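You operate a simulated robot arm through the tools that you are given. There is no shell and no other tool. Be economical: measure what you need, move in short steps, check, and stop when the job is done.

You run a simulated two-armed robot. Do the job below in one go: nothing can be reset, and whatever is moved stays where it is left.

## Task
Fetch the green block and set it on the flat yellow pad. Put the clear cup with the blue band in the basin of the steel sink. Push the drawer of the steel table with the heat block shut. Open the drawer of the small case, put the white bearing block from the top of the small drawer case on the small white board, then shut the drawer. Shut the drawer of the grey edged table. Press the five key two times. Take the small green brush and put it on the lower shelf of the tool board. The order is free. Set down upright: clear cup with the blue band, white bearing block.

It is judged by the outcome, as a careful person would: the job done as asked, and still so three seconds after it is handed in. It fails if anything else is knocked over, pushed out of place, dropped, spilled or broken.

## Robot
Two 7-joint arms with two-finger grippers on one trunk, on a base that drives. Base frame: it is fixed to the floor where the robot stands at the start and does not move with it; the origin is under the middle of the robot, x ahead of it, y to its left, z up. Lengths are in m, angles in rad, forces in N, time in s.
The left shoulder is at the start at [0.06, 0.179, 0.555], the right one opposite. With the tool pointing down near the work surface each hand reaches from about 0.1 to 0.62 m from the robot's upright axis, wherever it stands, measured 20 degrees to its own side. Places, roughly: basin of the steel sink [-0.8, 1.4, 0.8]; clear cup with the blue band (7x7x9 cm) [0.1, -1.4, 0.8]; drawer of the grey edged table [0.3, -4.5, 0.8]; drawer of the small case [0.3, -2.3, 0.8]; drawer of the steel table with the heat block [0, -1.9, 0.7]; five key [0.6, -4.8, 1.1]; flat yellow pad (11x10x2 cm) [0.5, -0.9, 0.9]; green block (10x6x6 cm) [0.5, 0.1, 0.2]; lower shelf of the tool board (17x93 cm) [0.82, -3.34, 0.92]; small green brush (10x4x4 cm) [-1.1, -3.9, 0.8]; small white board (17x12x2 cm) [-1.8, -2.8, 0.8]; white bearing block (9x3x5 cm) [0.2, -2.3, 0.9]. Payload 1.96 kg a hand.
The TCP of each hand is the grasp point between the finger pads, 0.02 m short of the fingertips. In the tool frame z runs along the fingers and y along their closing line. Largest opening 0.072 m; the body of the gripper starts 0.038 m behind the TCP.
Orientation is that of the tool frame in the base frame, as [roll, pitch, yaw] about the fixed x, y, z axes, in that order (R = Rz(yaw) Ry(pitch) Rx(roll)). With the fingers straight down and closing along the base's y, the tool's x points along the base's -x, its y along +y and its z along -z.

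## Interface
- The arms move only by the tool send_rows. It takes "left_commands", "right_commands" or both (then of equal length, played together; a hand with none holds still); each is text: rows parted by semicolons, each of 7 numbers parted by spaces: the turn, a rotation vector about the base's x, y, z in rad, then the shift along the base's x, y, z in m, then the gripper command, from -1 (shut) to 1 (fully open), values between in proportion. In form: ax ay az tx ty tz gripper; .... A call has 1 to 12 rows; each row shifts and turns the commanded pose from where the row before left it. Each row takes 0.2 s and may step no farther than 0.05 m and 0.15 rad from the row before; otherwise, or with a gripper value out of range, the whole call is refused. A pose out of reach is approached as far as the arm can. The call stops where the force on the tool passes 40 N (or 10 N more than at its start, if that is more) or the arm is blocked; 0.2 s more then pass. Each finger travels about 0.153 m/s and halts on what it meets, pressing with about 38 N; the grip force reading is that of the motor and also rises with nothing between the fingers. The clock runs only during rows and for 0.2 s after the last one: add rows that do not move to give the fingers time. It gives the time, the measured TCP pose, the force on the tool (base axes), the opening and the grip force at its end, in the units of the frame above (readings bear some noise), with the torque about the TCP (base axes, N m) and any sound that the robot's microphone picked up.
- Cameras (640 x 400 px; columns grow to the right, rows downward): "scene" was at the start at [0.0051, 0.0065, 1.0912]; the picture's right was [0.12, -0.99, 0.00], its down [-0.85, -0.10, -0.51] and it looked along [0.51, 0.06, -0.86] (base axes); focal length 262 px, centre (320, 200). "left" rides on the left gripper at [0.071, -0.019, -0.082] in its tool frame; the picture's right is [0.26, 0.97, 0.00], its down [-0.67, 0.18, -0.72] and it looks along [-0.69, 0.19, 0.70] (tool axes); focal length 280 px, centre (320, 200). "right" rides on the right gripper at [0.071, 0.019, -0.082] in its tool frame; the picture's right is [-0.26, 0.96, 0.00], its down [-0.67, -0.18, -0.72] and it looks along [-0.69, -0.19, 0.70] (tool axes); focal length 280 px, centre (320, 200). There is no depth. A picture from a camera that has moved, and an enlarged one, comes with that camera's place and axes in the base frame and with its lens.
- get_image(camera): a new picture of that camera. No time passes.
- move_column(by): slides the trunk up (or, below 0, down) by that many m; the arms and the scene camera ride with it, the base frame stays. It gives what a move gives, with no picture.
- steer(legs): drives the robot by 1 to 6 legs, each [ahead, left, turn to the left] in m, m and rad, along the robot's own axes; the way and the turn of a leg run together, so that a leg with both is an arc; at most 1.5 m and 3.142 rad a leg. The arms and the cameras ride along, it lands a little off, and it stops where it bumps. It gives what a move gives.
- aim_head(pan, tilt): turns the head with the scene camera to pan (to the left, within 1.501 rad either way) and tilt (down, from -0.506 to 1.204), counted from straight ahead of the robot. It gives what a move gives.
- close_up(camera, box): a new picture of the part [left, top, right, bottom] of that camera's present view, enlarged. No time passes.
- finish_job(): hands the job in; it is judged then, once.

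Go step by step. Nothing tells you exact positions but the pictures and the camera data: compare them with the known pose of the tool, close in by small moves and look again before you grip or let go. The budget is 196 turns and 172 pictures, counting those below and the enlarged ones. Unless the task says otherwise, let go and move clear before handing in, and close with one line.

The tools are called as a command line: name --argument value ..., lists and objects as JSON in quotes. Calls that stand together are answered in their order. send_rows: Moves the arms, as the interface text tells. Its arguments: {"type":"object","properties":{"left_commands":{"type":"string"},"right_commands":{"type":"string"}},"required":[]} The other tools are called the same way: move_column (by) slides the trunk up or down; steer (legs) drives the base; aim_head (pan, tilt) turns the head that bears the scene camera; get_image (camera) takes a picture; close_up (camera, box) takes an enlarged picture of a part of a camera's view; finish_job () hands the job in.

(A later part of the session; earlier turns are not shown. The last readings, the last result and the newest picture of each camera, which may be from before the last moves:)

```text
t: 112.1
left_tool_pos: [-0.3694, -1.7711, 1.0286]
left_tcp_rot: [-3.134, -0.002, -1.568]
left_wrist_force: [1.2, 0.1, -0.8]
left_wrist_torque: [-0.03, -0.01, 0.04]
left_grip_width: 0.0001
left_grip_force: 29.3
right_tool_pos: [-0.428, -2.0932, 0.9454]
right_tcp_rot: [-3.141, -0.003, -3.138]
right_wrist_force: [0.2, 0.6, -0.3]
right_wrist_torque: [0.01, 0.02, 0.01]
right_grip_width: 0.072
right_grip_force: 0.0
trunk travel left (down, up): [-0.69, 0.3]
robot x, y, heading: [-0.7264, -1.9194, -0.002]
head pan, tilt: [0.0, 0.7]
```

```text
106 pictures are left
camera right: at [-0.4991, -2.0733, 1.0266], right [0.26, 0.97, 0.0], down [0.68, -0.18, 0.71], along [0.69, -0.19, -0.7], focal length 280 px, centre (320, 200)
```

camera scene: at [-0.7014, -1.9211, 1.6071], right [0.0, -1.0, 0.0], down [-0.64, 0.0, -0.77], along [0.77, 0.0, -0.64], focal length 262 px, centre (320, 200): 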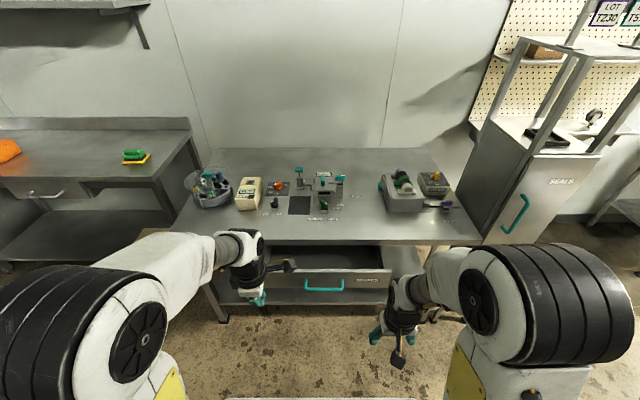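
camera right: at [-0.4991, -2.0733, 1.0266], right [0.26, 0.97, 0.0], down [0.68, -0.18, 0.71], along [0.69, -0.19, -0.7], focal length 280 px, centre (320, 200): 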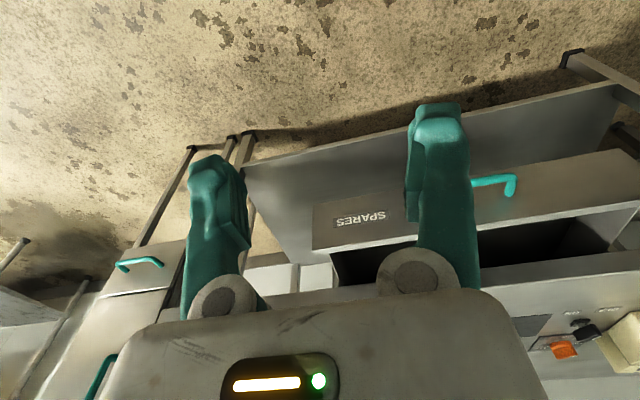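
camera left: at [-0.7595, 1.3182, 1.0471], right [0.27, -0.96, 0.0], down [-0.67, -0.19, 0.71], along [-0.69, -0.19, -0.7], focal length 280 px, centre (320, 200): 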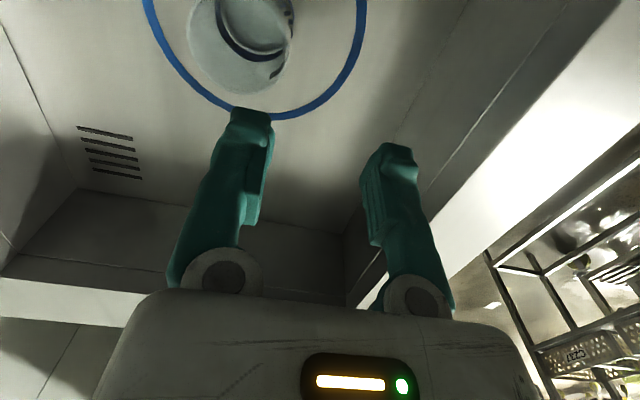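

The drawer front (labelled SPARES) sticks out to x≈-0.11, y -1.71…-2.19, z about 0.63–0.77. I'll lower the trunk, close the right fingers and push the panel beside the handle.

move_column --by -0.24

steer --legs '[[0.2, 0, 0]]'

send_rows --right_commands "0 0 0 0 0.03 0 0; 0 0 0 0 0.03 0 -1; 0 0 0 0.02 0 0 -1; 0 0 0 0 0 0 -1"

get_image --camera "scene"

get_image --camera "right"

```text
t: 114.6
left_tool_pos: [-0.3694, -1.7704, 0.7885]
left_tcp_rot: [-3.135, -0.003, -1.567]
left_wrist_force: [-0.4, -0.7, -0.2]
left_wrist_torque: [0.0, 0.0, 0.01]
left_grip_width: 0.0
left_grip_force: 29.6
right_tool_pos: [-0.4284, -2.0933, 0.7065]
right_tcp_rot: [-3.141, -0.001, -3.139]
right_wrist_force: [0.6, -0.1, 0.1]
right_wrist_torque: [0.04, 0.01, 0.0]
right_grip_width: 0.0722
right_grip_force: 0.1
trunk travel left (down, up): [-0.45, 0.54]
robot x, y, heading: [-0.7214, -1.9208, -0.004]
head pan, tilt: [0.0, 0.7]
```

```text
t: 116.2
left_tool_pos: [-0.1684, -1.7728, 0.7875]
left_tcp_rot: [-3.135, -0.004, -1.568]
left_wrist_force: [-0.2, -0.1, 0.4]
left_wrist_torque: [0.03, 0.02, -0.02]
left_grip_width: 0.0
left_grip_force: 30.1
right_tool_pos: [-0.2265, -2.0941, 0.7058]
right_tcp_rot: [3.14, -0.004, -3.14]
right_wrist_force: [-0.9, -0.5, 0.0]
right_wrist_torque: [0.01, 0.04, -0.01]
right_grip_width: 0.0719
right_grip_force: 0.0
trunk travel left (down, up): [-0.45, 0.54]
robot x, y, heading: [-0.5232, -1.9197, -0.002]
head pan, tilt: [0.0, 0.7]
```

```text
t: 117.2
left_tool_pos: [-0.1676, -1.771, 0.7888]
left_tcp_rot: [-3.134, -0.002, -1.569]
left_wrist_force: [0.1, -0.5, 0.5]
left_wrist_torque: [-0.04, -0.01, 0.0]
left_grip_width: 0.0
left_grip_force: 30.3
right_tool_pos: [-0.206, -2.0359, 0.7057]
right_tcp_rot: [-3.141, -0.003, 3.141]
right_wrist_force: [0.7, -0.1, 0.5]
right_wrist_torque: [-0.01, -0.03, 0.01]
right_grip_width: 0.0
right_grip_force: 29.9
trunk travel left (down, up): [-0.45, 0.54]
robot x, y, heading: [-0.5206, -1.9186, -0.001]
head pan, tilt: [0.0, 0.7]
```

```text
105 pictures are left
camera scene: at [-0.4999, -1.921, 1.3671], right [0.0, -1.0, 0.0], down [-0.64, 0.0, -0.77], along [0.77, 0.0, -0.64], focal length 262 px, centre (320, 200)
```

scene: 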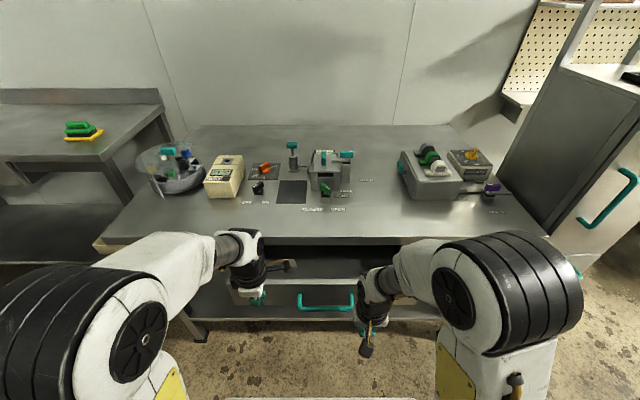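

```text
104 pictures are left
camera right: at [-0.2775, -2.0146, 0.7859], right [0.26, 0.96, 0.0], down [0.68, -0.18, 0.71], along [0.69, -0.19, -0.7], focal length 280 px, centre (320, 200)
```

right: 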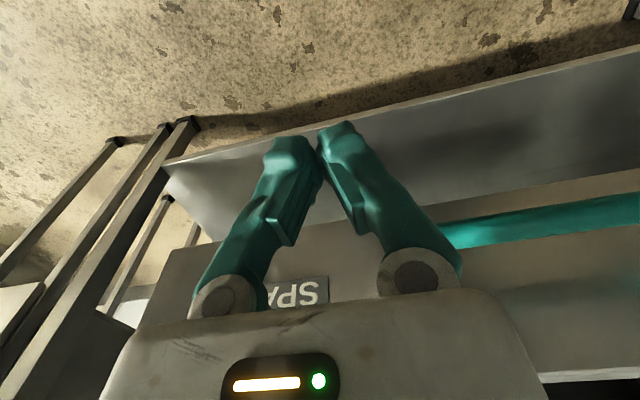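

The fingers are in front of the panel. To clear the table's overhanging edge I'll tilt the tool so the fingers point forward, then push.

send_rows --right_commands "0 -0.15 0 0 0 0 -1; 0 -0.15 0 0 0 0 -1; 0 -0.15 0 0 0 0 -1; 0 -0.15 0 0 0 0 -1; 0 -0.15 0 0 0 0 -1; 0 -0.15 0 0 0 0 -1; 0 0 0 0 0 0 -1"

get_image --camera "right"

```text
t: 118.8
left_tool_pos: [-0.1676, -1.7723, 0.7897]
left_tcp_rot: [-3.133, -0.003, -1.567]
left_wrist_force: [-0.5, 0.2, -0.1]
left_wrist_torque: [-0.03, 0.02, 0.0]
left_grip_width: 0.0
left_grip_force: 29.4
right_tool_pos: [-0.1226, -2.0024, 0.6898]
right_tcp_rot: [3.139, 0.901, -3.142]
right_wrist_force: [-0.1, -0.8, 0.0]
right_wrist_torque: [-0.02, 0.01, 0.04]
right_grip_width: 0.0
right_grip_force: 30.0
right hand out of reach, approached as far as the arm can: row 2, 3, 4, 5, 6
trunk travel left (down, up): [-0.45, 0.54]
robot x, y, heading: [-0.523, -1.9176, 0.0]
head pan, tilt: [0.0, 0.7]
```

```text
103 pictures are left
camera right: at [-0.2311, -1.9812, 0.6832], right [0.16, 0.96, 0.21], down [-0.14, -0.18, 0.97], along [0.98, -0.19, 0.11], focal length 280 px, centre (320, 200)
```

right: 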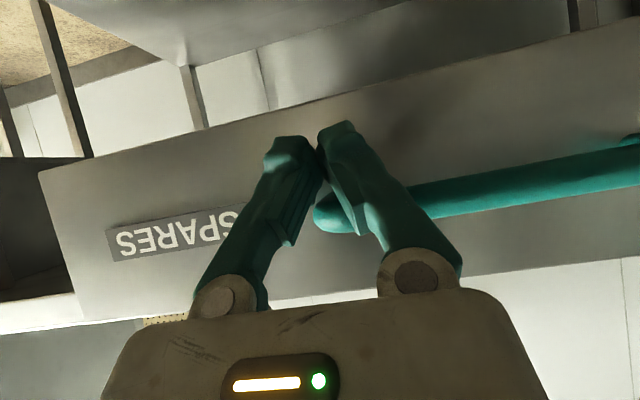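

The fingers now point at the panel next to the handle. I'll shift 3 cm right, then push ahead.

send_rows --right_commands "0 0 0 0 -0.03 0 -1; 0 0 0 0.02 0 0 -1; 0 0 0 0.02 0 0 -1; 0 0 0 0.02 0 0 -1; 0 0 0 0.02 0 0 -1; 0 0 0 0.02 0 0 -1; 0 0 0 0 0 0 -1"

get_image --camera "right"

get_image --camera "scene"

```text
t: 120.4
left_tool_pos: [-0.1679, -1.7712, 0.7883]
left_tcp_rot: [-3.133, -0.001, -1.57]
left_wrist_force: [-0.1, 0.4, -0.2]
left_wrist_torque: [0.02, -0.01, 0.02]
left_grip_width: 0.0002
left_grip_force: 29.9
right_tool_pos: [-0.0132, -2.0261, 0.684]
right_tcp_rot: [3.14, 0.899, -3.14]
right_wrist_force: [0.1, -1.6, -0.3]
right_wrist_torque: [0.01, -0.04, 0.05]
right_grip_width: 0.0
right_grip_force: 29.2
right hand out of reach, approached as far as the arm can: row 1
trunk travel left (down, up): [-0.45, 0.54]
robot x, y, heading: [-0.5223, -1.918, 0.002]
head pan, tilt: [0.0, 0.7]
```

```text
102 pictures are left
camera right: at [-0.1216, -2.0074, 0.6776], right [0.16, 0.97, 0.21], down [-0.14, -0.18, 0.97], along [0.98, -0.19, 0.11], focal length 280 px, centre (320, 200)
```

right: 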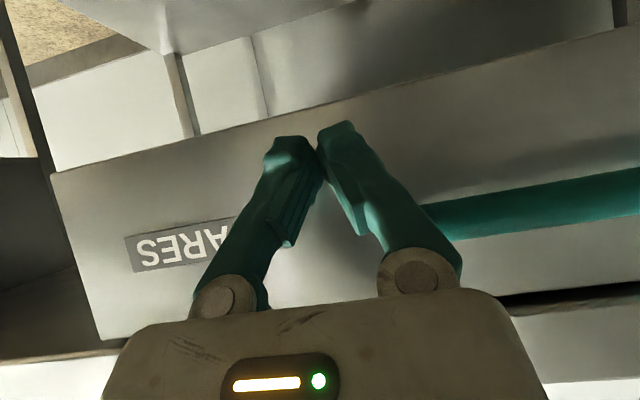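

```text
101 pictures are left
camera scene: at [-0.4995, -1.9213, 1.3671], right [0.0, -1.0, 0.0], down [-0.64, 0.0, -0.76], along [0.76, 0.0, -0.64], focal length 262 px, centre (320, 200)
```

scene: 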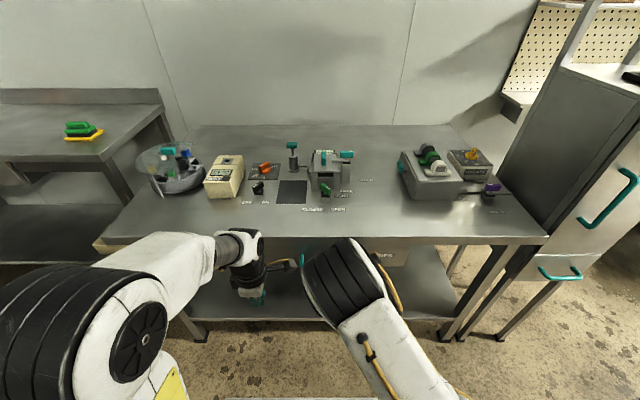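

The drawer is going in. I'll keep pushing until it stops.

send_rows --right_commands "0 0 0 0.015 0 0 -1; 0 0 0 0.015 0 0 -1; 0 0 0 0.015 0 0 -1; 0 0 0 0.015 0 0 -1; 0 0 0 0 0 0 -1"

get_image --camera "right"

```text
t: 120.9
left_tool_pos: [-0.1685, -1.7736, 0.7877]
left_tcp_rot: [-3.133, -0.001, -1.569]
left_wrist_force: [0.3, 0.3, -1.2]
left_wrist_torque: [0.02, 0.01, 0.03]
left_grip_width: 0.0
left_grip_force: 29.8
right_tool_pos: [0.0016, -2.0328, 0.6788]
right_tcp_rot: [-3.129, 0.882, -3.138]
right_wrist_force: [-6.0, -6.4, -0.7]
right_wrist_torque: [0.12, -0.17, 0.29]
right_grip_width: 0.0002
right_grip_force: 29.5
trunk travel left (down, up): [-0.45, 0.54]
robot x, y, heading: [-0.5223, -1.9206, -0.004]
head pan, tilt: [0.0, 0.7]
stopped in row 2 (right hand): the force on the tool passed its limit at 47 N (the readings are from after the stop); the commanded pose is now the measured one
```

```text
100 pictures are left
camera right: at [-0.1069, -2.0119, 0.6749], right [0.17, 0.97, 0.19], down [-0.12, -0.17, 0.98], along [0.98, -0.19, 0.09], focal length 280 px, centre (320, 200)
```

right: 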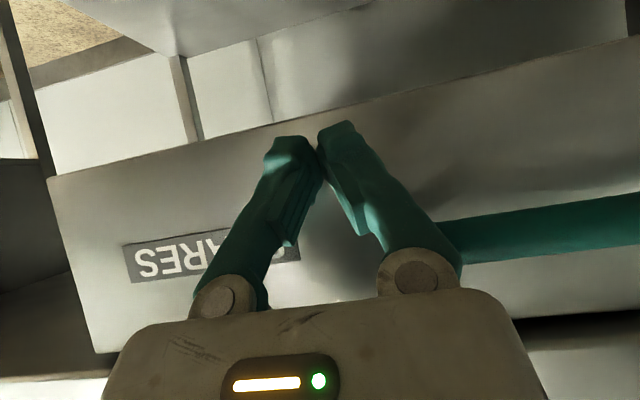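

It met firm resistance. One more light push to confirm, then I'll back away and look.

send_rows --right_commands "0 0 0 0.008 0 0 -1; 0 0 0 0.008 0 0 -1; 0 0 0 0 0 0 -1"

send_rows --right_commands "0 0 0 -0.03 0 0 -1; 0 0 0 -0.04 0 0 -1; 0 0 0 -0.04 0 0 -1; 0 0 0 -0.04 0 0 -1; 0 0 0 0 0 0 -1"

get_image --camera "right"

get_image --camera "scene"

```text
t: 121.4
left_tool_pos: [-0.1689, -1.7726, 0.7897]
left_tcp_rot: [-3.133, -0.001, -1.572]
left_wrist_force: [0.9, 0.3, 0.3]
left_wrist_torque: [-0.04, -0.01, 0.0]
left_grip_width: 0.0
left_grip_force: 29.6
right_tool_pos: [0.0056, -2.0346, 0.6782]
right_tcp_rot: [-3.123, 0.868, -3.135]
right_wrist_force: [-16.0, -3.1, 5.4]
right_wrist_torque: [0.03, -0.18, 0.2]
right_grip_width: 0.0001
right_grip_force: 29.2
trunk travel left (down, up): [-0.45, 0.54]
robot x, y, heading: [-0.5237, -1.9216, -0.003]
head pan, tilt: [0.0, 0.7]
stopped in row 2 (right hand): the force on the tool passed its limit at 50 N (the readings are from after the stop); the commanded pose is now the measured one
```

```text
t: 122.6
left_tool_pos: [-0.168, -1.7737, 0.789]
left_tcp_rot: [-3.134, -0.003, -1.573]
left_wrist_force: [0.0, 0.2, -0.3]
left_wrist_torque: [-0.02, 0.01, 0.02]
left_grip_width: 0.0
left_grip_force: 29.8
right_tool_pos: [-0.1278, -2.0301, 0.6665]
right_tcp_rot: [-3.122, 0.871, -3.137]
right_wrist_force: [0.2, 0.2, 0.4]
right_wrist_torque: [0.01, 0.0, -0.03]
right_grip_width: 0.0001
right_grip_force: 29.5
right hand out of reach, approached as far as the arm can: row 4
trunk travel left (down, up): [-0.45, 0.54]
robot x, y, heading: [-0.5236, -1.9205, -0.002]
head pan, tilt: [0.0, 0.7]
```

```text
99 pictures are left
camera right: at [-0.2364, -2.0088, 0.6625], right [0.18, 0.97, 0.19], down [-0.12, -0.17, 0.98], along [0.98, -0.2, 0.08], focal length 280 px, centre (320, 200)
```

right: 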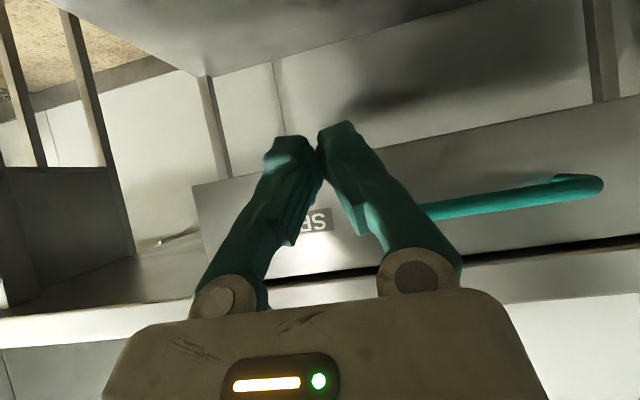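

```text
98 pictures are left
camera scene: at [-0.5008, -1.9216, 1.3671], right [0.0, -1.0, 0.0], down [-0.64, 0.0, -0.77], along [0.77, 0.0, -0.64], focal length 262 px, centre (320, 200)
```

scene: 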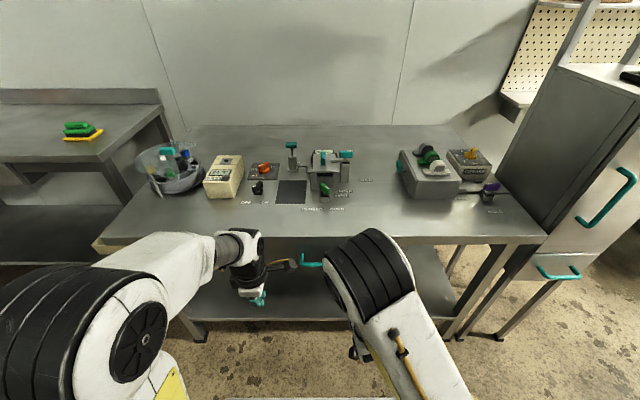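

The drawer is shut, tucked under the table edge. Next is the small case at about (0.29, -2.32); I'll straighten the right hand, raise the trunk and zoom in.

send_rows --right_commands "0 0.145 0 0 -0.02 0 0; 0 0.145 0 0 -0.02 0 0; 0 0.145 0 0 -0.02 0 0; 0 0.145 0 -0.02 -0.02 0 0; 0 0.145 0 -0.03 0 0.01 0; 0 0.145 0 -0.04 0 0.01 0; 0 0 0 0 0 0 0"

move_column --by 0.34

close_up --camera "scene" --box '[360, 140, 540, 260]'

```text
t: 124.2
left_tool_pos: [-0.1684, -1.7749, 0.7886]
left_tcp_rot: [-3.134, -0.002, -1.573]
left_wrist_force: [0.0, -0.3, 0.1]
left_wrist_torque: [0.02, 0.0, 0.0]
left_grip_width: 0.0
left_grip_force: 29.6
right_tool_pos: [-0.2169, -2.1092, 0.6842]
right_tcp_rot: [-3.125, 0.0, -3.137]
right_wrist_force: [-1.0, -0.9, -0.5]
right_wrist_torque: [-0.02, 0.0, -0.03]
right_grip_width: 0.0357
right_grip_force: 0.0
trunk travel left (down, up): [-0.45, 0.54]
robot x, y, heading: [-0.5276, -1.9187, -0.005]
head pan, tilt: [0.0, 0.7]
```

```text
t: 127.5
left_tool_pos: [-0.1691, -1.7732, 1.1284]
left_tcp_rot: [-3.133, -0.001, -1.572]
left_wrist_force: [-0.3, -0.5, 0.2]
left_wrist_torque: [0.01, 0.02, -0.01]
left_grip_width: 0.0002
left_grip_force: 29.7
right_tool_pos: [-0.2166, -2.1069, 1.0242]
right_tcp_rot: [-3.125, -0.001, -3.138]
right_wrist_force: [0.2, 0.1, -0.3]
right_wrist_torque: [-0.05, -0.01, 0.0]
right_grip_width: 0.0358
right_grip_force: 0.1
trunk travel left (down, up): [-0.79, 0.2]
robot x, y, heading: [-0.5244, -1.921, -0.006]
head pan, tilt: [0.0, 0.7]
```

```text
3.33 times, centred on (450, 200) of scene
camera zoom: at [-0.5004, -1.9214, 1.707], right [0.0, -1.0, 0.0], down [-0.64, 0.0, -0.76], along [0.76, 0.0, -0.64], focal length 874 px, centre (-113, 200)
```

zoom: 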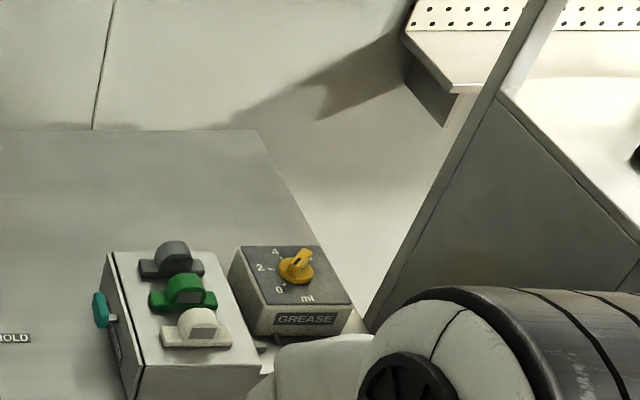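

The case spans x 0.15–0.35, y -2.22…-2.36; its drawer has a teal handle on the +y side, and the white bearing block sits nearest on top. I'll drive closer and inspect the handle with the right hand camera.

steer --legs '[[0.21, -0.08, 0.005]]'

send_rows --right_commands "0 0 0 0.04 0 0.02 1; 0 0 0 0.04 0 0.01 1; 0 0 0 0.04 0 0.01 1; 0 0 0 0 0 0 1" --left_commands "0 0 0 -0.04 0.02 0 -1; 0 0 0 -0.02 0.02 0 -1; 0 0 0 0 0 0 -1; 0 0 0 0 0 0 -1"

get_image --camera "right"

get_image --camera "scene"

```text
t: 129.2
left_tool_pos: [0.0398, -1.8497, 1.1283]
left_tcp_rot: [-3.134, -0.001, -1.567]
left_wrist_force: [-0.8, 0.3, 0.2]
left_wrist_torque: [-0.02, -0.01, -0.01]
left_grip_width: 0.0
left_grip_force: 30.1
right_tool_pos: [-0.0038, -2.1858, 1.0255]
right_tcp_rot: [-3.125, 0.002, -3.133]
right_wrist_force: [0.4, -0.3, -0.4]
right_wrist_torque: [0.0, 0.0, 0.0]
right_grip_width: 0.036
right_grip_force: 0.1
trunk travel left (down, up): [-0.79, 0.2]
robot x, y, heading: [-0.3109, -1.9996, 0.001]
head pan, tilt: [0.0, 0.7]
```

```text
t: 130.2
left_tool_pos: [-0.0195, -1.8105, 1.1293]
left_tcp_rot: [-3.133, 0.001, -1.565]
left_wrist_force: [-0.2, -0.8, -0.1]
left_wrist_torque: [-0.02, -0.02, -0.01]
left_grip_width: 0.0
left_grip_force: 29.7
right_tool_pos: [0.1124, -2.1853, 1.065]
right_tcp_rot: [-3.126, 0.003, -3.133]
right_wrist_force: [-0.4, 0.5, -0.3]
right_wrist_torque: [0.0, -0.01, -0.01]
right_grip_width: 0.0721
right_grip_force: 0.0
trunk travel left (down, up): [-0.79, 0.2]
robot x, y, heading: [-0.3133, -1.9995, 0.004]
head pan, tilt: [0.0, 0.7]
```

```text
96 pictures are left
camera right: at [0.0406, -2.1636, 1.1448], right [0.25, 0.97, -0.01], down [0.67, -0.17, 0.72], along [0.69, -0.19, -0.69], focal length 280 px, centre (320, 200)
```

right: 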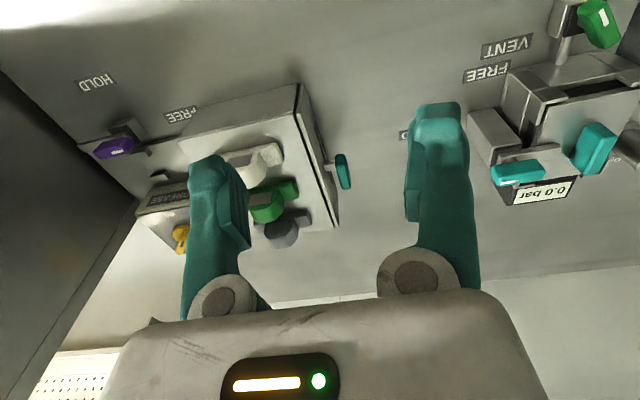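

```text
95 pictures are left
camera scene: at [-0.2923, -2.0004, 1.7071], right [0.0, -1.0, 0.0], down [-0.64, 0.0, -0.77], along [0.77, 0.0, -0.64], focal length 262 px, centre (320, 200)
```

scene: 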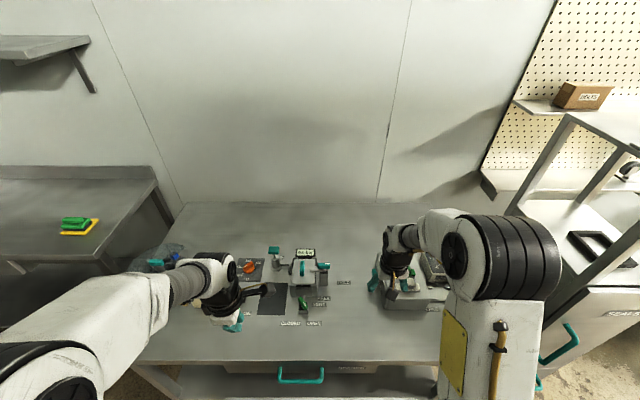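

The handle is a teal T-shaped pull near (0.281, -2.199, 0.86). I'll zoom in for its shape.

close_up --camera "right" --box '[200, 70, 400, 250]'

```text
2.22 times, centred on (300, 160) of right
camera zoom: at [0.0406, -2.1636, 1.1448], right [0.25, 0.97, -0.01], down [0.67, -0.17, 0.72], along [0.69, -0.19, -0.69], focal length 623 px, centre (364, 289)
```

zoom: 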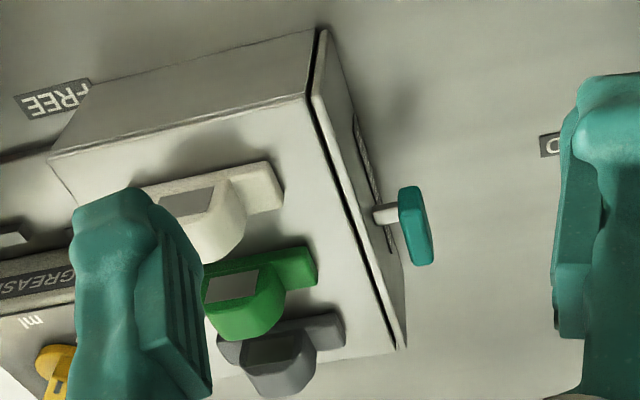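

The pull is a bar about 6 cm long along x on a short stem. I'll turn the right hand 90° so its camera faces the drawer front, and take a closer look.

send_rows --right_commands "0 0 -0.143 0 0.01 0 1; 0 0 -0.143 0 0.01 0 1; 0 0 -0.143 0.01 0.01 0 1; 0 0 -0.143 0.01 0.01 0 1; 0 0 -0.143 0.02 0.01 0 1; 0 0 -0.143 0.02 0.01 0 1; 0 0 -0.143 0.02 0 0 1; 0 0 -0.143 0.02 0 0 1; 0 0 -0.143 0.02 0 -0.02 1; 0 0 -0.143 0.02 0 -0.02 1; 0 0 -0.143 0.02 0 -0.02 1; 0 0 0 0 0 0 1"

get_image --camera "right"

get_image --camera "scene"

```text
t: 132.8
left_tool_pos: [-0.0172, -1.8104, 1.129]
left_tcp_rot: [-3.135, -0.002, -1.566]
left_wrist_force: [0.1, 0.2, -0.1]
left_wrist_torque: [-0.06, -0.02, 0.03]
left_grip_width: 0.0001
left_grip_force: 29.6
right_tool_pos: [0.2628, -2.1246, 1.0192]
right_tcp_rot: [-3.128, 0.002, 1.671]
right_wrist_force: [0.0, 0.1, 0.5]
right_wrist_torque: [0.01, -0.01, -0.01]
right_grip_width: 0.0718
right_grip_force: 0.1
right hand out of reach, approached as far as the arm can: row 11
trunk travel left (down, up): [-0.79, 0.2]
robot x, y, heading: [-0.3123, -1.9983, -0.002]
head pan, tilt: [0.0, 0.7]
```

```text
93 pictures are left
camera right: at [0.2743, -2.0508, 1.0986], right [0.99, -0.16, -0.01], down [-0.1, -0.69, 0.72], along [-0.13, -0.71, -0.7], focal length 280 px, centre (320, 200)
```

right: 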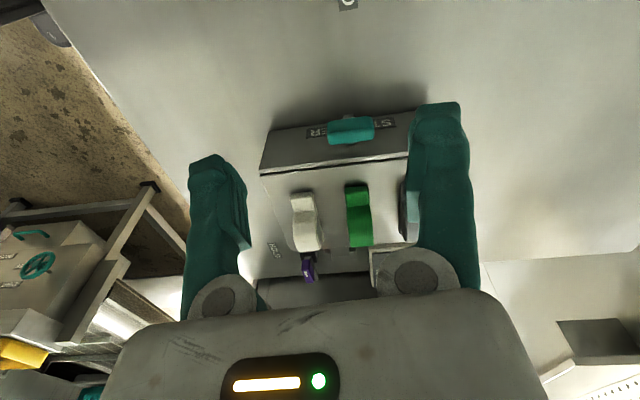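

```text
92 pictures are left
camera scene: at [-0.2904, -2.0001, 1.7071], right [0.0, -1.0, 0.0], down [-0.64, 0.0, -0.77], along [0.77, 0.0, -0.64], focal length 262 px, centre (320, 200)
```

scene: 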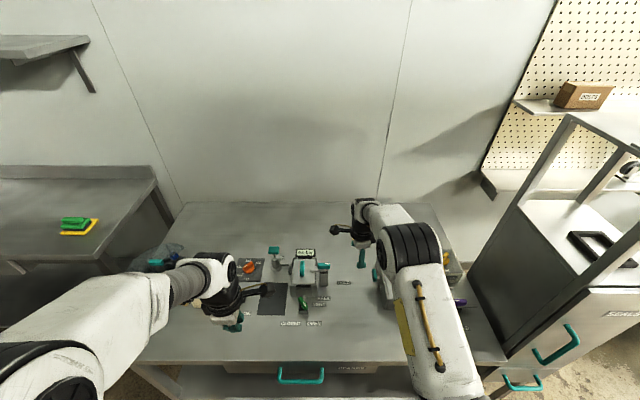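

close_up --camera "right" --box '[250, 90, 430, 270]'

```text
2.22 times, centred on (340, 180) of right
camera zoom: at [0.2743, -2.0508, 1.0986], right [0.99, -0.16, -0.01], down [-0.1, -0.69, 0.72], along [-0.13, -0.71, -0.7], focal length 623 px, centre (276, 244)
```

zoom: 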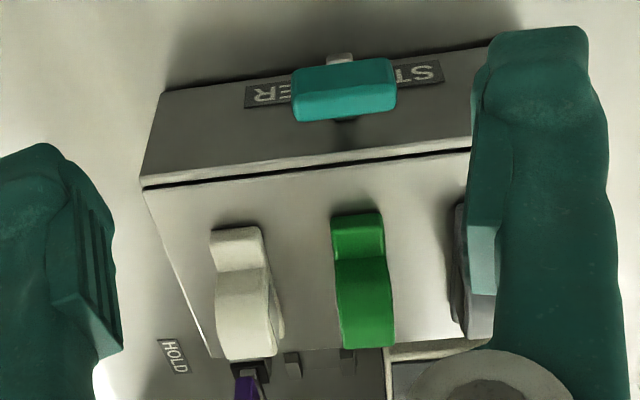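

The bar is about 4.5 cm long, centred near (0.276, -2.203, 0.857), so I can grip it end to end. I'll move over it and partway down.

send_rows --right_commands "0 0 0 0 -0.025 -0.02 1; 0 0 0 0.005 -0.025 -0.02 1; 0 0 0 0.004 -0.025 -0.02 1; 0 0 0 0 0 -0.02 1; 0 0 0 0 0 0 1"

close_up --camera "right" --box '[160, 0, 480, 220]'

```text
t: 134.1
left_tool_pos: [-0.0168, -1.8111, 1.1289]
left_tcp_rot: [-3.135, -0.002, -1.565]
left_wrist_force: [-0.3, -0.7, 0.3]
left_wrist_torque: [0.0, -0.03, 0.01]
left_grip_width: 0.0
left_grip_force: 29.4
right_tool_pos: [0.2729, -2.1987, 0.9401]
right_tcp_rot: [-3.128, 0.001, 1.673]
right_wrist_force: [0.8, 0.0, -1.0]
right_wrist_torque: [0.03, 0.01, -0.03]
right_grip_width: 0.0721
right_grip_force: 0.1
trunk travel left (down, up): [-0.79, 0.2]
robot x, y, heading: [-0.3132, -2.0004, 0.001]
head pan, tilt: [0.0, 0.7]
```

```text
1.82 times, centred on (320, 110) of right
camera zoom: at [0.285, -2.1254, 1.0188], right [0.99, -0.16, -0.01], down [-0.1, -0.69, 0.72], along [-0.12, -0.71, -0.7], focal length 510 px, centre (320, 364)
```

zoom: 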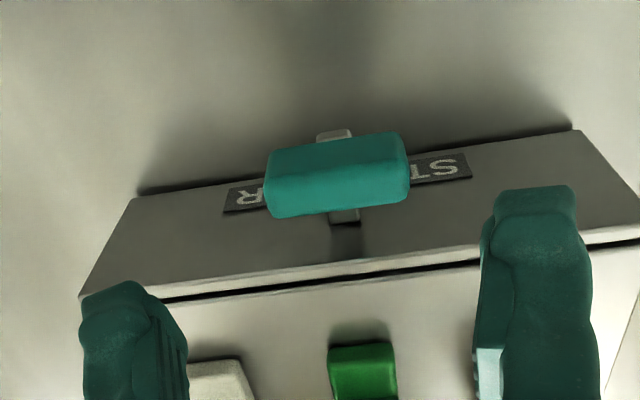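

Well aligned. I'll descend to the bar and grip it.

send_rows --right_commands "0 0 0 0.003 0 -0.03 1; 0 0 0 0 0 -0.03 1; 0 0 0 0 0 -0.02 1; 0 0 0 0 0 0 1"

get_image --camera "right"

```text
t: 135.1
left_tool_pos: [-0.0165, -1.8108, 1.1291]
left_tcp_rot: [-3.134, -0.002, -1.566]
left_wrist_force: [0.2, -0.2, 0.7]
left_wrist_torque: [-0.01, -0.02, 0.03]
left_grip_width: 0.0002
left_grip_force: 29.3
right_tool_pos: [0.2765, -2.2, 0.8589]
right_tcp_rot: [-3.128, 0.002, 1.674]
right_wrist_force: [0.6, 0.6, 0.6]
right_wrist_torque: [-0.03, 0.02, -0.01]
right_grip_width: 0.0721
right_grip_force: 0.1
trunk travel left (down, up): [-0.79, 0.2]
robot x, y, heading: [-0.3139, -2.0001, 0.001]
head pan, tilt: [0.0, 0.7]
```

```text
89 pictures are left
camera right: at [0.288, -2.1262, 0.9393], right [0.99, -0.16, -0.01], down [-0.1, -0.69, 0.72], along [-0.12, -0.71, -0.7], focal length 280 px, centre (320, 200)
```

right: 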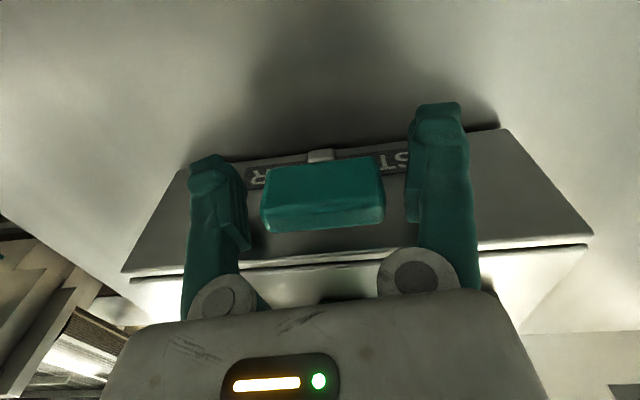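

The fingers straddle the bar. Closing and pulling gently along +y.

send_rows --right_commands "0 0 0 0 0 0 0; 0 0 0 0 0 0 -1; 0 0 0 0 0 0 -1; 0 0 0 0 0 0 -1; 0 0 0 0 0.015 0 -1; 0 0 0 0 0.015 0 -1; 0 0 0 0 0.015 0 -1; 0 0 0 0 0 0 -1"

get_image --camera "right"

```text
t: 136.8
left_tool_pos: [-0.0162, -1.8109, 1.1287]
left_tcp_rot: [-3.135, -0.001, -1.567]
left_wrist_force: [-0.3, 0.0, -0.7]
left_wrist_torque: [-0.02, -0.04, -0.01]
left_grip_width: 0.0
left_grip_force: 29.8
right_tool_pos: [0.2766, -2.1548, 0.8596]
right_tcp_rot: [-3.132, 0.002, 1.673]
right_wrist_force: [14.9, -0.6, 16.3]
right_wrist_torque: [-0.08, 0.32, -1.12]
right_grip_width: 0.0464
right_grip_force: 40.0
trunk travel left (down, up): [-0.79, 0.2]
robot x, y, heading: [-0.3166, -2.0004, 0.002]
head pan, tilt: [0.0, 0.7]
```

```text
88 pictures are left
camera right: at [0.2885, -2.0804, 0.9393], right [0.99, -0.16, -0.01], down [-0.11, -0.69, 0.72], along [-0.12, -0.71, -0.7], focal length 280 px, centre (320, 200)
```

right: 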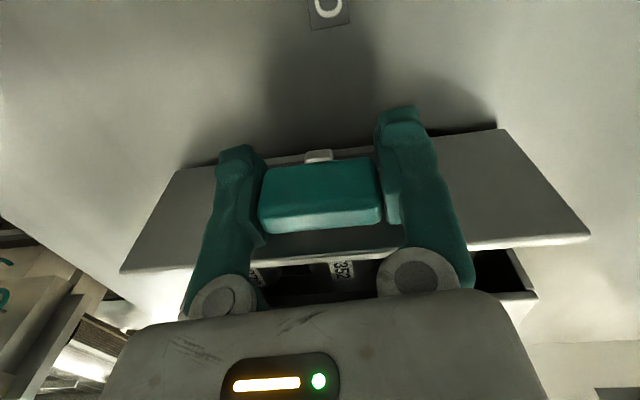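

The drawer is opening smoothly. I'll pull another few centimetres.

send_rows --right_commands "0 0 0 0 0.015 0 -1; 0 0 0 0 0.015 0 -1; 0 0 0 0 0.015 0 -1; 0 0 0 0 0 0 -1"

get_image --camera "right"

```text
t: 137.8
left_tool_pos: [-0.0165, -1.8106, 1.1287]
left_tcp_rot: [-3.133, 0.0, -1.566]
left_wrist_force: [0.1, 0.6, 0.8]
left_wrist_torque: [0.02, -0.01, -0.02]
left_grip_width: 0.0002
left_grip_force: 29.8
right_tool_pos: [0.2774, -2.1072, 0.8597]
right_tcp_rot: [-3.134, 0.001, 1.675]
right_wrist_force: [22.9, 0.0, 28.2]
right_wrist_torque: [-0.45, 0.41, -0.89]
right_grip_width: 0.0464
right_grip_force: 39.6
trunk travel left (down, up): [-0.79, 0.2]
robot x, y, heading: [-0.3142, -2.004, 0.006]
head pan, tilt: [0.0, 0.7]
```

```text
87 pictures are left
camera right: at [0.2885, -2.0349, 0.9393], right [0.99, -0.16, -0.01], down [-0.11, -0.69, 0.72], along [-0.12, -0.71, -0.7], focal length 280 px, centre (320, 200)
```

right: 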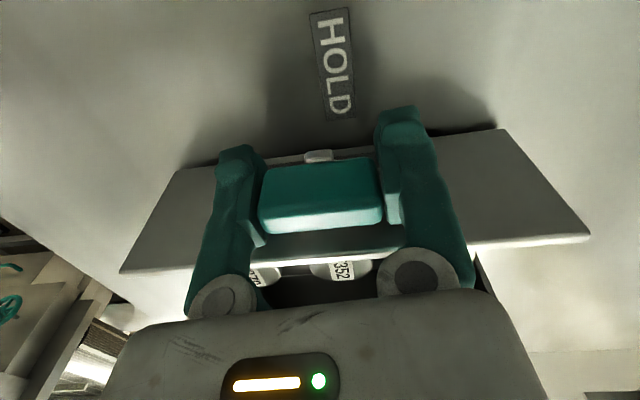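

The drawer is open about 9 cm. I'll let go, rise, and move over to the white bearing block.

send_rows --right_commands "0 0 0 0 0 0 -0.2; 0 0 0 0 0 0 0.5; 0 0 0 0 0 0 1; 0 0 0 0 0 0.04 1; 0 0 0 0 0 0.04 1; 0 0 0 0 0 0.04 1; 0 0 0 -0.03 -0.03 0.02 0.6; 0 0 0 -0.03 -0.04 0.02 0.3; 0 0 0 -0.03 -0.03 0.02 0.2; 0 0 0 0 0 0 0.2"

get_image --camera "right"

get_image --camera "scene"

```text
refused: row 8 steps farther than a row can; nothing moved
```

```text
86 pictures are left
camera right: at [0.2885, -2.0349, 0.9393], right [0.99, -0.16, -0.01], down [-0.11, -0.69, 0.72], along [-0.12, -0.71, -0.7], focal length 280 px, centre (320, 200)
```

right: 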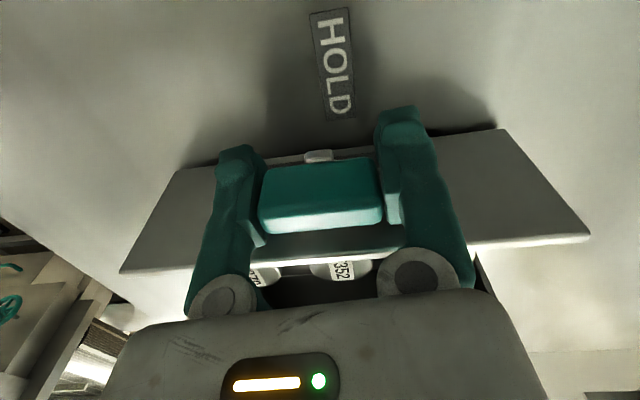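

```text
85 pictures are left
camera scene: at [-0.2893, -2.0001, 1.7072], right [0.0, -1.0, 0.0], down [-0.64, 0.0, -0.76], along [0.76, 0.0, -0.64], focal length 262 px, centre (320, 200)
```

scene: 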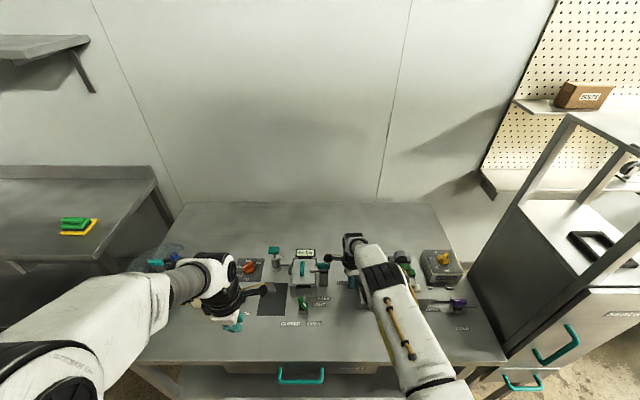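

send_rows --right_commands "0 0 0 0 0 0 -0.2; 0 0 0 0 0 0 0.5; 0 0 0 0 0 0 1; 0 0 0 0 0 0.04 1; 0 0 0 0 0 0.04 1; 0 0 0 0 0 0.04 1; 0 0 0 -0.03 -0.03 0.01 0.6; 0 0 0 -0.03 -0.03 0.01 0.3; 0 0 0 -0.03 -0.03 0.01 0.2; 0 0 0 0 -0.03 0 0.2; 0 0 0 0 0 0 0.2"

get_image --camera "right"

```text
t: 140.2
left_tool_pos: [-0.0167, -1.8111, 1.1288]
left_tcp_rot: [-3.133, -0.001, -1.565]
left_wrist_force: [-0.2, 0.4, 0.8]
left_wrist_torque: [-0.02, 0.01, 0.0]
left_grip_width: 0.0001
left_grip_force: 29.3
right_tool_pos: [0.1842, -2.2308, 1.0087]
right_tcp_rot: [-3.127, 0.001, 1.674]
right_wrist_force: [0.0, 0.2, 0.3]
right_wrist_torque: [-0.05, 0.02, 0.01]
right_grip_width: 0.0432
right_grip_force: 0.0
trunk travel left (down, up): [-0.79, 0.2]
robot x, y, heading: [-0.3147, -2.0016, 0.002]
head pan, tilt: [0.0, 0.7]
```

```text
84 pictures are left
camera right: at [0.1965, -2.157, 1.089], right [0.99, -0.16, -0.01], down [-0.1, -0.69, 0.72], along [-0.12, -0.71, -0.7], focal length 280 px, centre (320, 200)
```

right: 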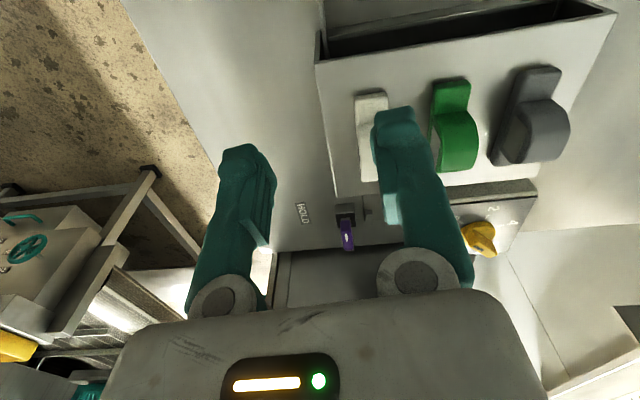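

Triangulating, the white block is centred near (0.214, -2.294), its base around z 0.875. I'll move above it, straightening the hand's yaw, and check.

send_rows --right_commands "0 0 -0.1 0.015 -0.03 0 0.2; 0 0 0 0.015 -0.033 -0.02 0.2; 0 0 0 0 0 -0.02 0.2; 0 0 0 0 0 0 0.2"

get_image --camera "right"

```text
t: 141.2
left_tool_pos: [-0.017, -1.811, 1.1292]
left_tcp_rot: [-3.133, -0.003, -1.566]
left_wrist_force: [0.3, -0.7, 0.0]
left_wrist_torque: [-0.01, 0.03, 0.02]
left_grip_width: 0.0002
left_grip_force: 29.2
right_tool_pos: [0.2139, -2.296, 0.9683]
right_tcp_rot: [-3.13, 0.001, 1.574]
right_wrist_force: [-1.2, 0.3, 0.2]
right_wrist_torque: [0.05, 0.03, 0.0]
right_grip_width: 0.0432
right_grip_force: 0.1
trunk travel left (down, up): [-0.79, 0.2]
robot x, y, heading: [-0.3131, -1.9987, 0.002]
head pan, tilt: [0.0, 0.7]
```

```text
83 pictures are left
camera right: at [0.2341, -2.2236, 1.0483], right [0.97, -0.26, -0.01], down [-0.17, -0.67, 0.72], along [-0.19, -0.69, -0.7], focal length 280 px, centre (320, 200)
```

right: 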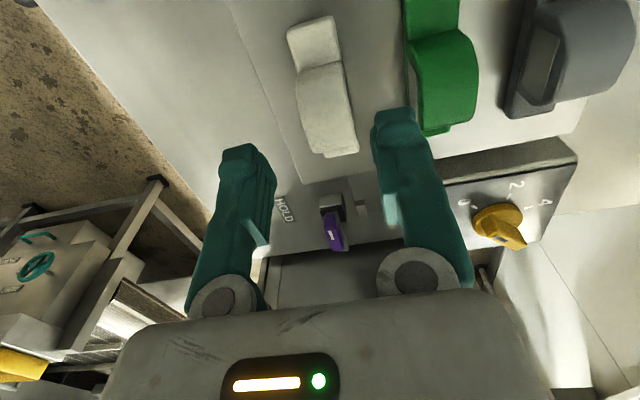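

Aligned over the block. Lowering and gripping it.

send_rows --right_commands "0 0 0 0.001 -0.003 -0.025 0.2; 0 0 0 0 0 -0.025 0.2; 0 0 0 0 0 -0.012 0.2; 0 0 0 0 0 0 0.2"

get_image --camera "right"

```text
t: 142.2
left_tool_pos: [-0.018, -1.8119, 1.1287]
left_tcp_rot: [-3.134, -0.001, -1.567]
left_wrist_force: [-1.1, 0.2, 0.0]
left_wrist_torque: [0.0, 0.01, -0.03]
left_grip_width: 0.0
left_grip_force: 30.2
right_tool_pos: [0.2148, -2.2966, 0.9061]
right_tcp_rot: [-3.129, -0.002, 1.574]
right_wrist_force: [-0.5, 1.2, 0.3]
right_wrist_torque: [0.0, -0.03, 0.0]
right_grip_width: 0.0433
right_grip_force: 0.1
trunk travel left (down, up): [-0.79, 0.2]
robot x, y, heading: [-0.3129, -2.0019, 0.006]
head pan, tilt: [0.0, 0.7]
```

```text
82 pictures are left
camera right: at [0.2342, -2.2248, 0.9861], right [0.97, -0.26, -0.01], down [-0.17, -0.67, 0.72], along [-0.2, -0.69, -0.7], focal length 280 px, centre (320, 200)
```

right: 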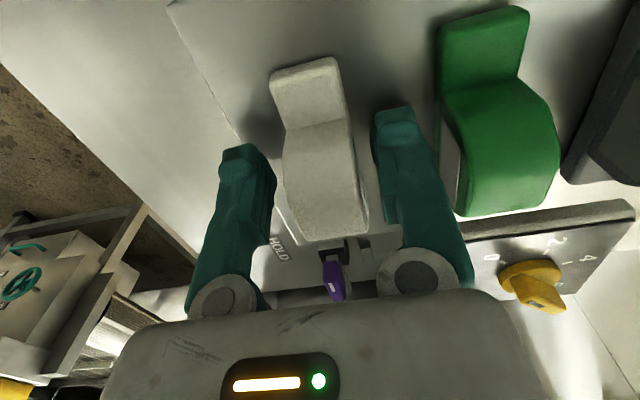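

send_rows --right_commands "0 0 0 0 0 -0.004 0.2; 0 0 0 0 0 0 -0.3; 0 0 0 0 0 0 -1; 0 0 0 0 0 0 -1; 0 0 0 0 0 0.015 -1; 0 0 0 0 0 0.03 -1; 0 0 0 0 0 0 -1"

get_image --camera "right"

```text
t: 143.8
left_tool_pos: [-0.0172, -1.8107, 1.1282]
left_tcp_rot: [-3.135, -0.002, -1.566]
left_wrist_force: [0.6, 0.4, -0.6]
left_wrist_torque: [0.02, -0.03, -0.01]
left_grip_width: 0.0
left_grip_force: 29.4
right_tool_pos: [0.2151, -2.2958, 0.9479]
right_tcp_rot: [-3.129, -0.001, 1.572]
right_wrist_force: [-0.2, 0.1, -1.2]
right_wrist_torque: [0.02, 0.01, 0.02]
right_grip_width: 0.0253
right_grip_force: 37.9
trunk travel left (down, up): [-0.79, 0.2]
robot x, y, heading: [-0.313, -1.9998, 0.006]
head pan, tilt: [0.0, 0.7]
```

```text
81 pictures are left
camera right: at [0.235, -2.2242, 1.0271], right [0.97, -0.26, -0.01], down [-0.17, -0.67, 0.72], along [-0.2, -0.69, -0.7], focal length 280 px, centre (320, 200)
```

right: 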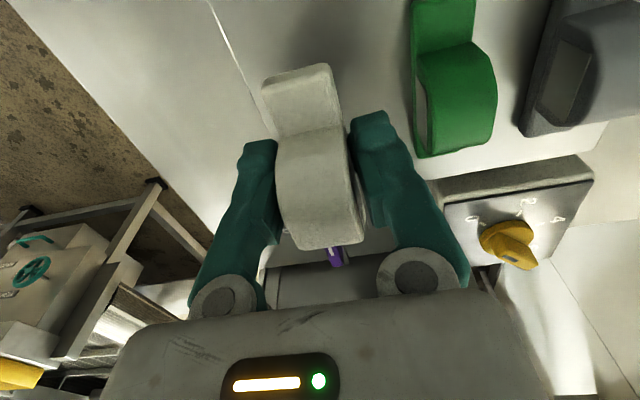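

The bearing block is held. I'll lift, retract, back away and look toward the small white board.

send_rows --right_commands "0 0 0 0 0 0.05 -1; 0 0 0 0 0 0.05 -1; 0 0 0 -0.04 0.02 0.02 -1; 0 0 0 -0.04 0.02 0 -1; 0 0 0 -0.04 0.02 0 -1; 0 0 0 -0.04 0.02 0 -1; 0 0 0 0 0 0 -1"

steer --legs '[[-0.45, 0, 0], [0, 0, -1.5]]'

aim_head --pan -0.7 --tilt 0.5

get_image --camera "scene"

```text
t: 145.4
left_tool_pos: [-0.0165, -1.8111, 1.1291]
left_tcp_rot: [-3.136, -0.003, -1.567]
left_wrist_force: [0.5, -0.1, 0.5]
left_wrist_torque: [-0.02, -0.02, 0.01]
left_grip_width: 0.0
left_grip_force: 29.7
right_tool_pos: [0.0526, -2.2161, 1.0678]
right_tcp_rot: [-3.127, 0.0, 1.575]
right_wrist_force: [-0.3, 0.2, -1.9]
right_wrist_torque: [0.01, 0.01, -0.04]
right_grip_width: 0.0254
right_grip_force: 37.8
trunk travel left (down, up): [-0.79, 0.2]
robot x, y, heading: [-0.3106, -2.0005, 0.004]
head pan, tilt: [0.0, 0.7]
```

```text
t: 151.8
left_tool_pos: [-0.5508, -2.2814, 1.1296]
left_tcp_rot: [-3.134, -0.001, -3.053]
left_wrist_force: [-0.3, -0.4, 0.2]
left_wrist_torque: [0.0, 0.02, -0.01]
left_grip_width: 0.0
left_grip_force: 29.5
right_tool_pos: [-0.9491, -2.3839, 1.0677]
right_tcp_rot: [-3.128, 0.001, 0.086]
right_wrist_force: [-1.1, -0.4, -0.6]
right_wrist_torque: [-0.02, -0.05, 0.01]
right_grip_width: 0.0252
right_grip_force: 38.0
trunk travel left (down, up): [-0.79, 0.2]
robot x, y, heading: [-0.765, -2.0046, -1.481]
head pan, tilt: [0.0, 0.7]
```

```text
t: 152.9
left_tool_pos: [-0.5506, -2.2815, 1.1289]
left_tcp_rot: [-3.134, -0.002, -3.052]
left_wrist_force: [1.4, -0.8, -0.4]
left_wrist_torque: [-0.02, 0.0, 0.01]
left_grip_width: 0.0
left_grip_force: 29.5
right_tool_pos: [-0.948, -2.3848, 1.0676]
right_tcp_rot: [-3.129, -0.001, 0.085]
right_wrist_force: [0.0, -0.2, -0.9]
right_wrist_torque: [-0.02, -0.03, -0.01]
right_grip_width: 0.025
right_grip_force: 38.0
trunk travel left (down, up): [-0.79, 0.2]
robot x, y, heading: [-0.7653, -2.0018, -1.48]
head pan, tilt: [-0.7, 0.499]
```

```text
80 pictures are left
camera scene: at [-0.8232, -2.0181, 1.7248], right [-0.82, 0.57, 0.0], down [0.28, 0.39, -0.88], along [-0.5, -0.72, -0.48], focal length 262 px, centre (320, 200)
```

scene: 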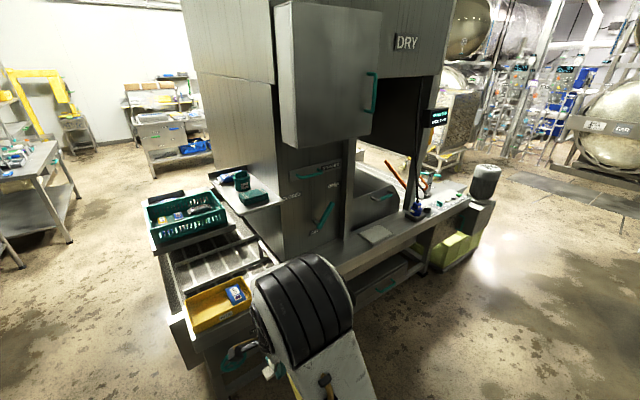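

The board should be the light plate on the bench at about (-1.8, -2.8), with the bench front at y≈-2.73. I'll strafe along to it and look from there.

steer --legs '[[0, -0.95, -0.09]]'

aim_head --pan -0.1 --tilt 0.75

get_image --camera "scene"

```text
t: 157.8
left_tool_pos: [-1.5196, -2.3397, 1.1281]
left_tcp_rot: [-3.134, -0.002, -3.137]
left_wrist_force: [0.5, 0.1, -0.1]
left_wrist_torque: [0.0, 0.04, 0.0]
left_grip_width: 0.0
left_grip_force: 29.6
right_tool_pos: [-1.9241, -2.4101, 1.0676]
right_tcp_rot: [-3.126, -0.001, 0.001]
right_wrist_force: [-0.2, -1.2, -1.6]
right_wrist_torque: [-0.02, 0.01, 0.01]
right_grip_width: 0.0251
right_grip_force: 37.8
trunk travel left (down, up): [-0.79, 0.2]
robot x, y, heading: [-1.707, -2.0429, -1.567]
head pan, tilt: [-0.7, 0.499]
```

```text
t: 158.8
left_tool_pos: [-1.5198, -2.3398, 1.1295]
left_tcp_rot: [-3.135, -0.001, -3.137]
left_wrist_force: [1.2, -0.5, -0.1]
left_wrist_torque: [0.01, -0.01, 0.04]
left_grip_width: 0.0
left_grip_force: 29.3
right_tool_pos: [-1.9243, -2.41, 1.0676]
right_tcp_rot: [-3.129, 0.001, 0.002]
right_wrist_force: [0.4, 0.3, -1.9]
right_wrist_torque: [-0.01, 0.01, -0.02]
right_grip_width: 0.0254
right_grip_force: 38.4
trunk travel left (down, up): [-0.79, 0.2]
robot x, y, heading: [-1.7092, -2.0426, -1.564]
head pan, tilt: [-0.099, 0.75]
```

```text
79 pictures are left
camera scene: at [-1.7184, -2.068, 1.7028], right [-1.0, 0.1, 0.0], down [0.07, 0.68, -0.73], along [-0.07, -0.73, -0.68], focal length 262 px, centre (320, 200)
```

scene: 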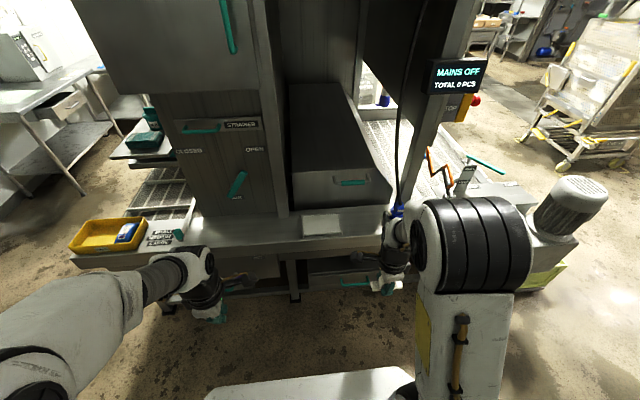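

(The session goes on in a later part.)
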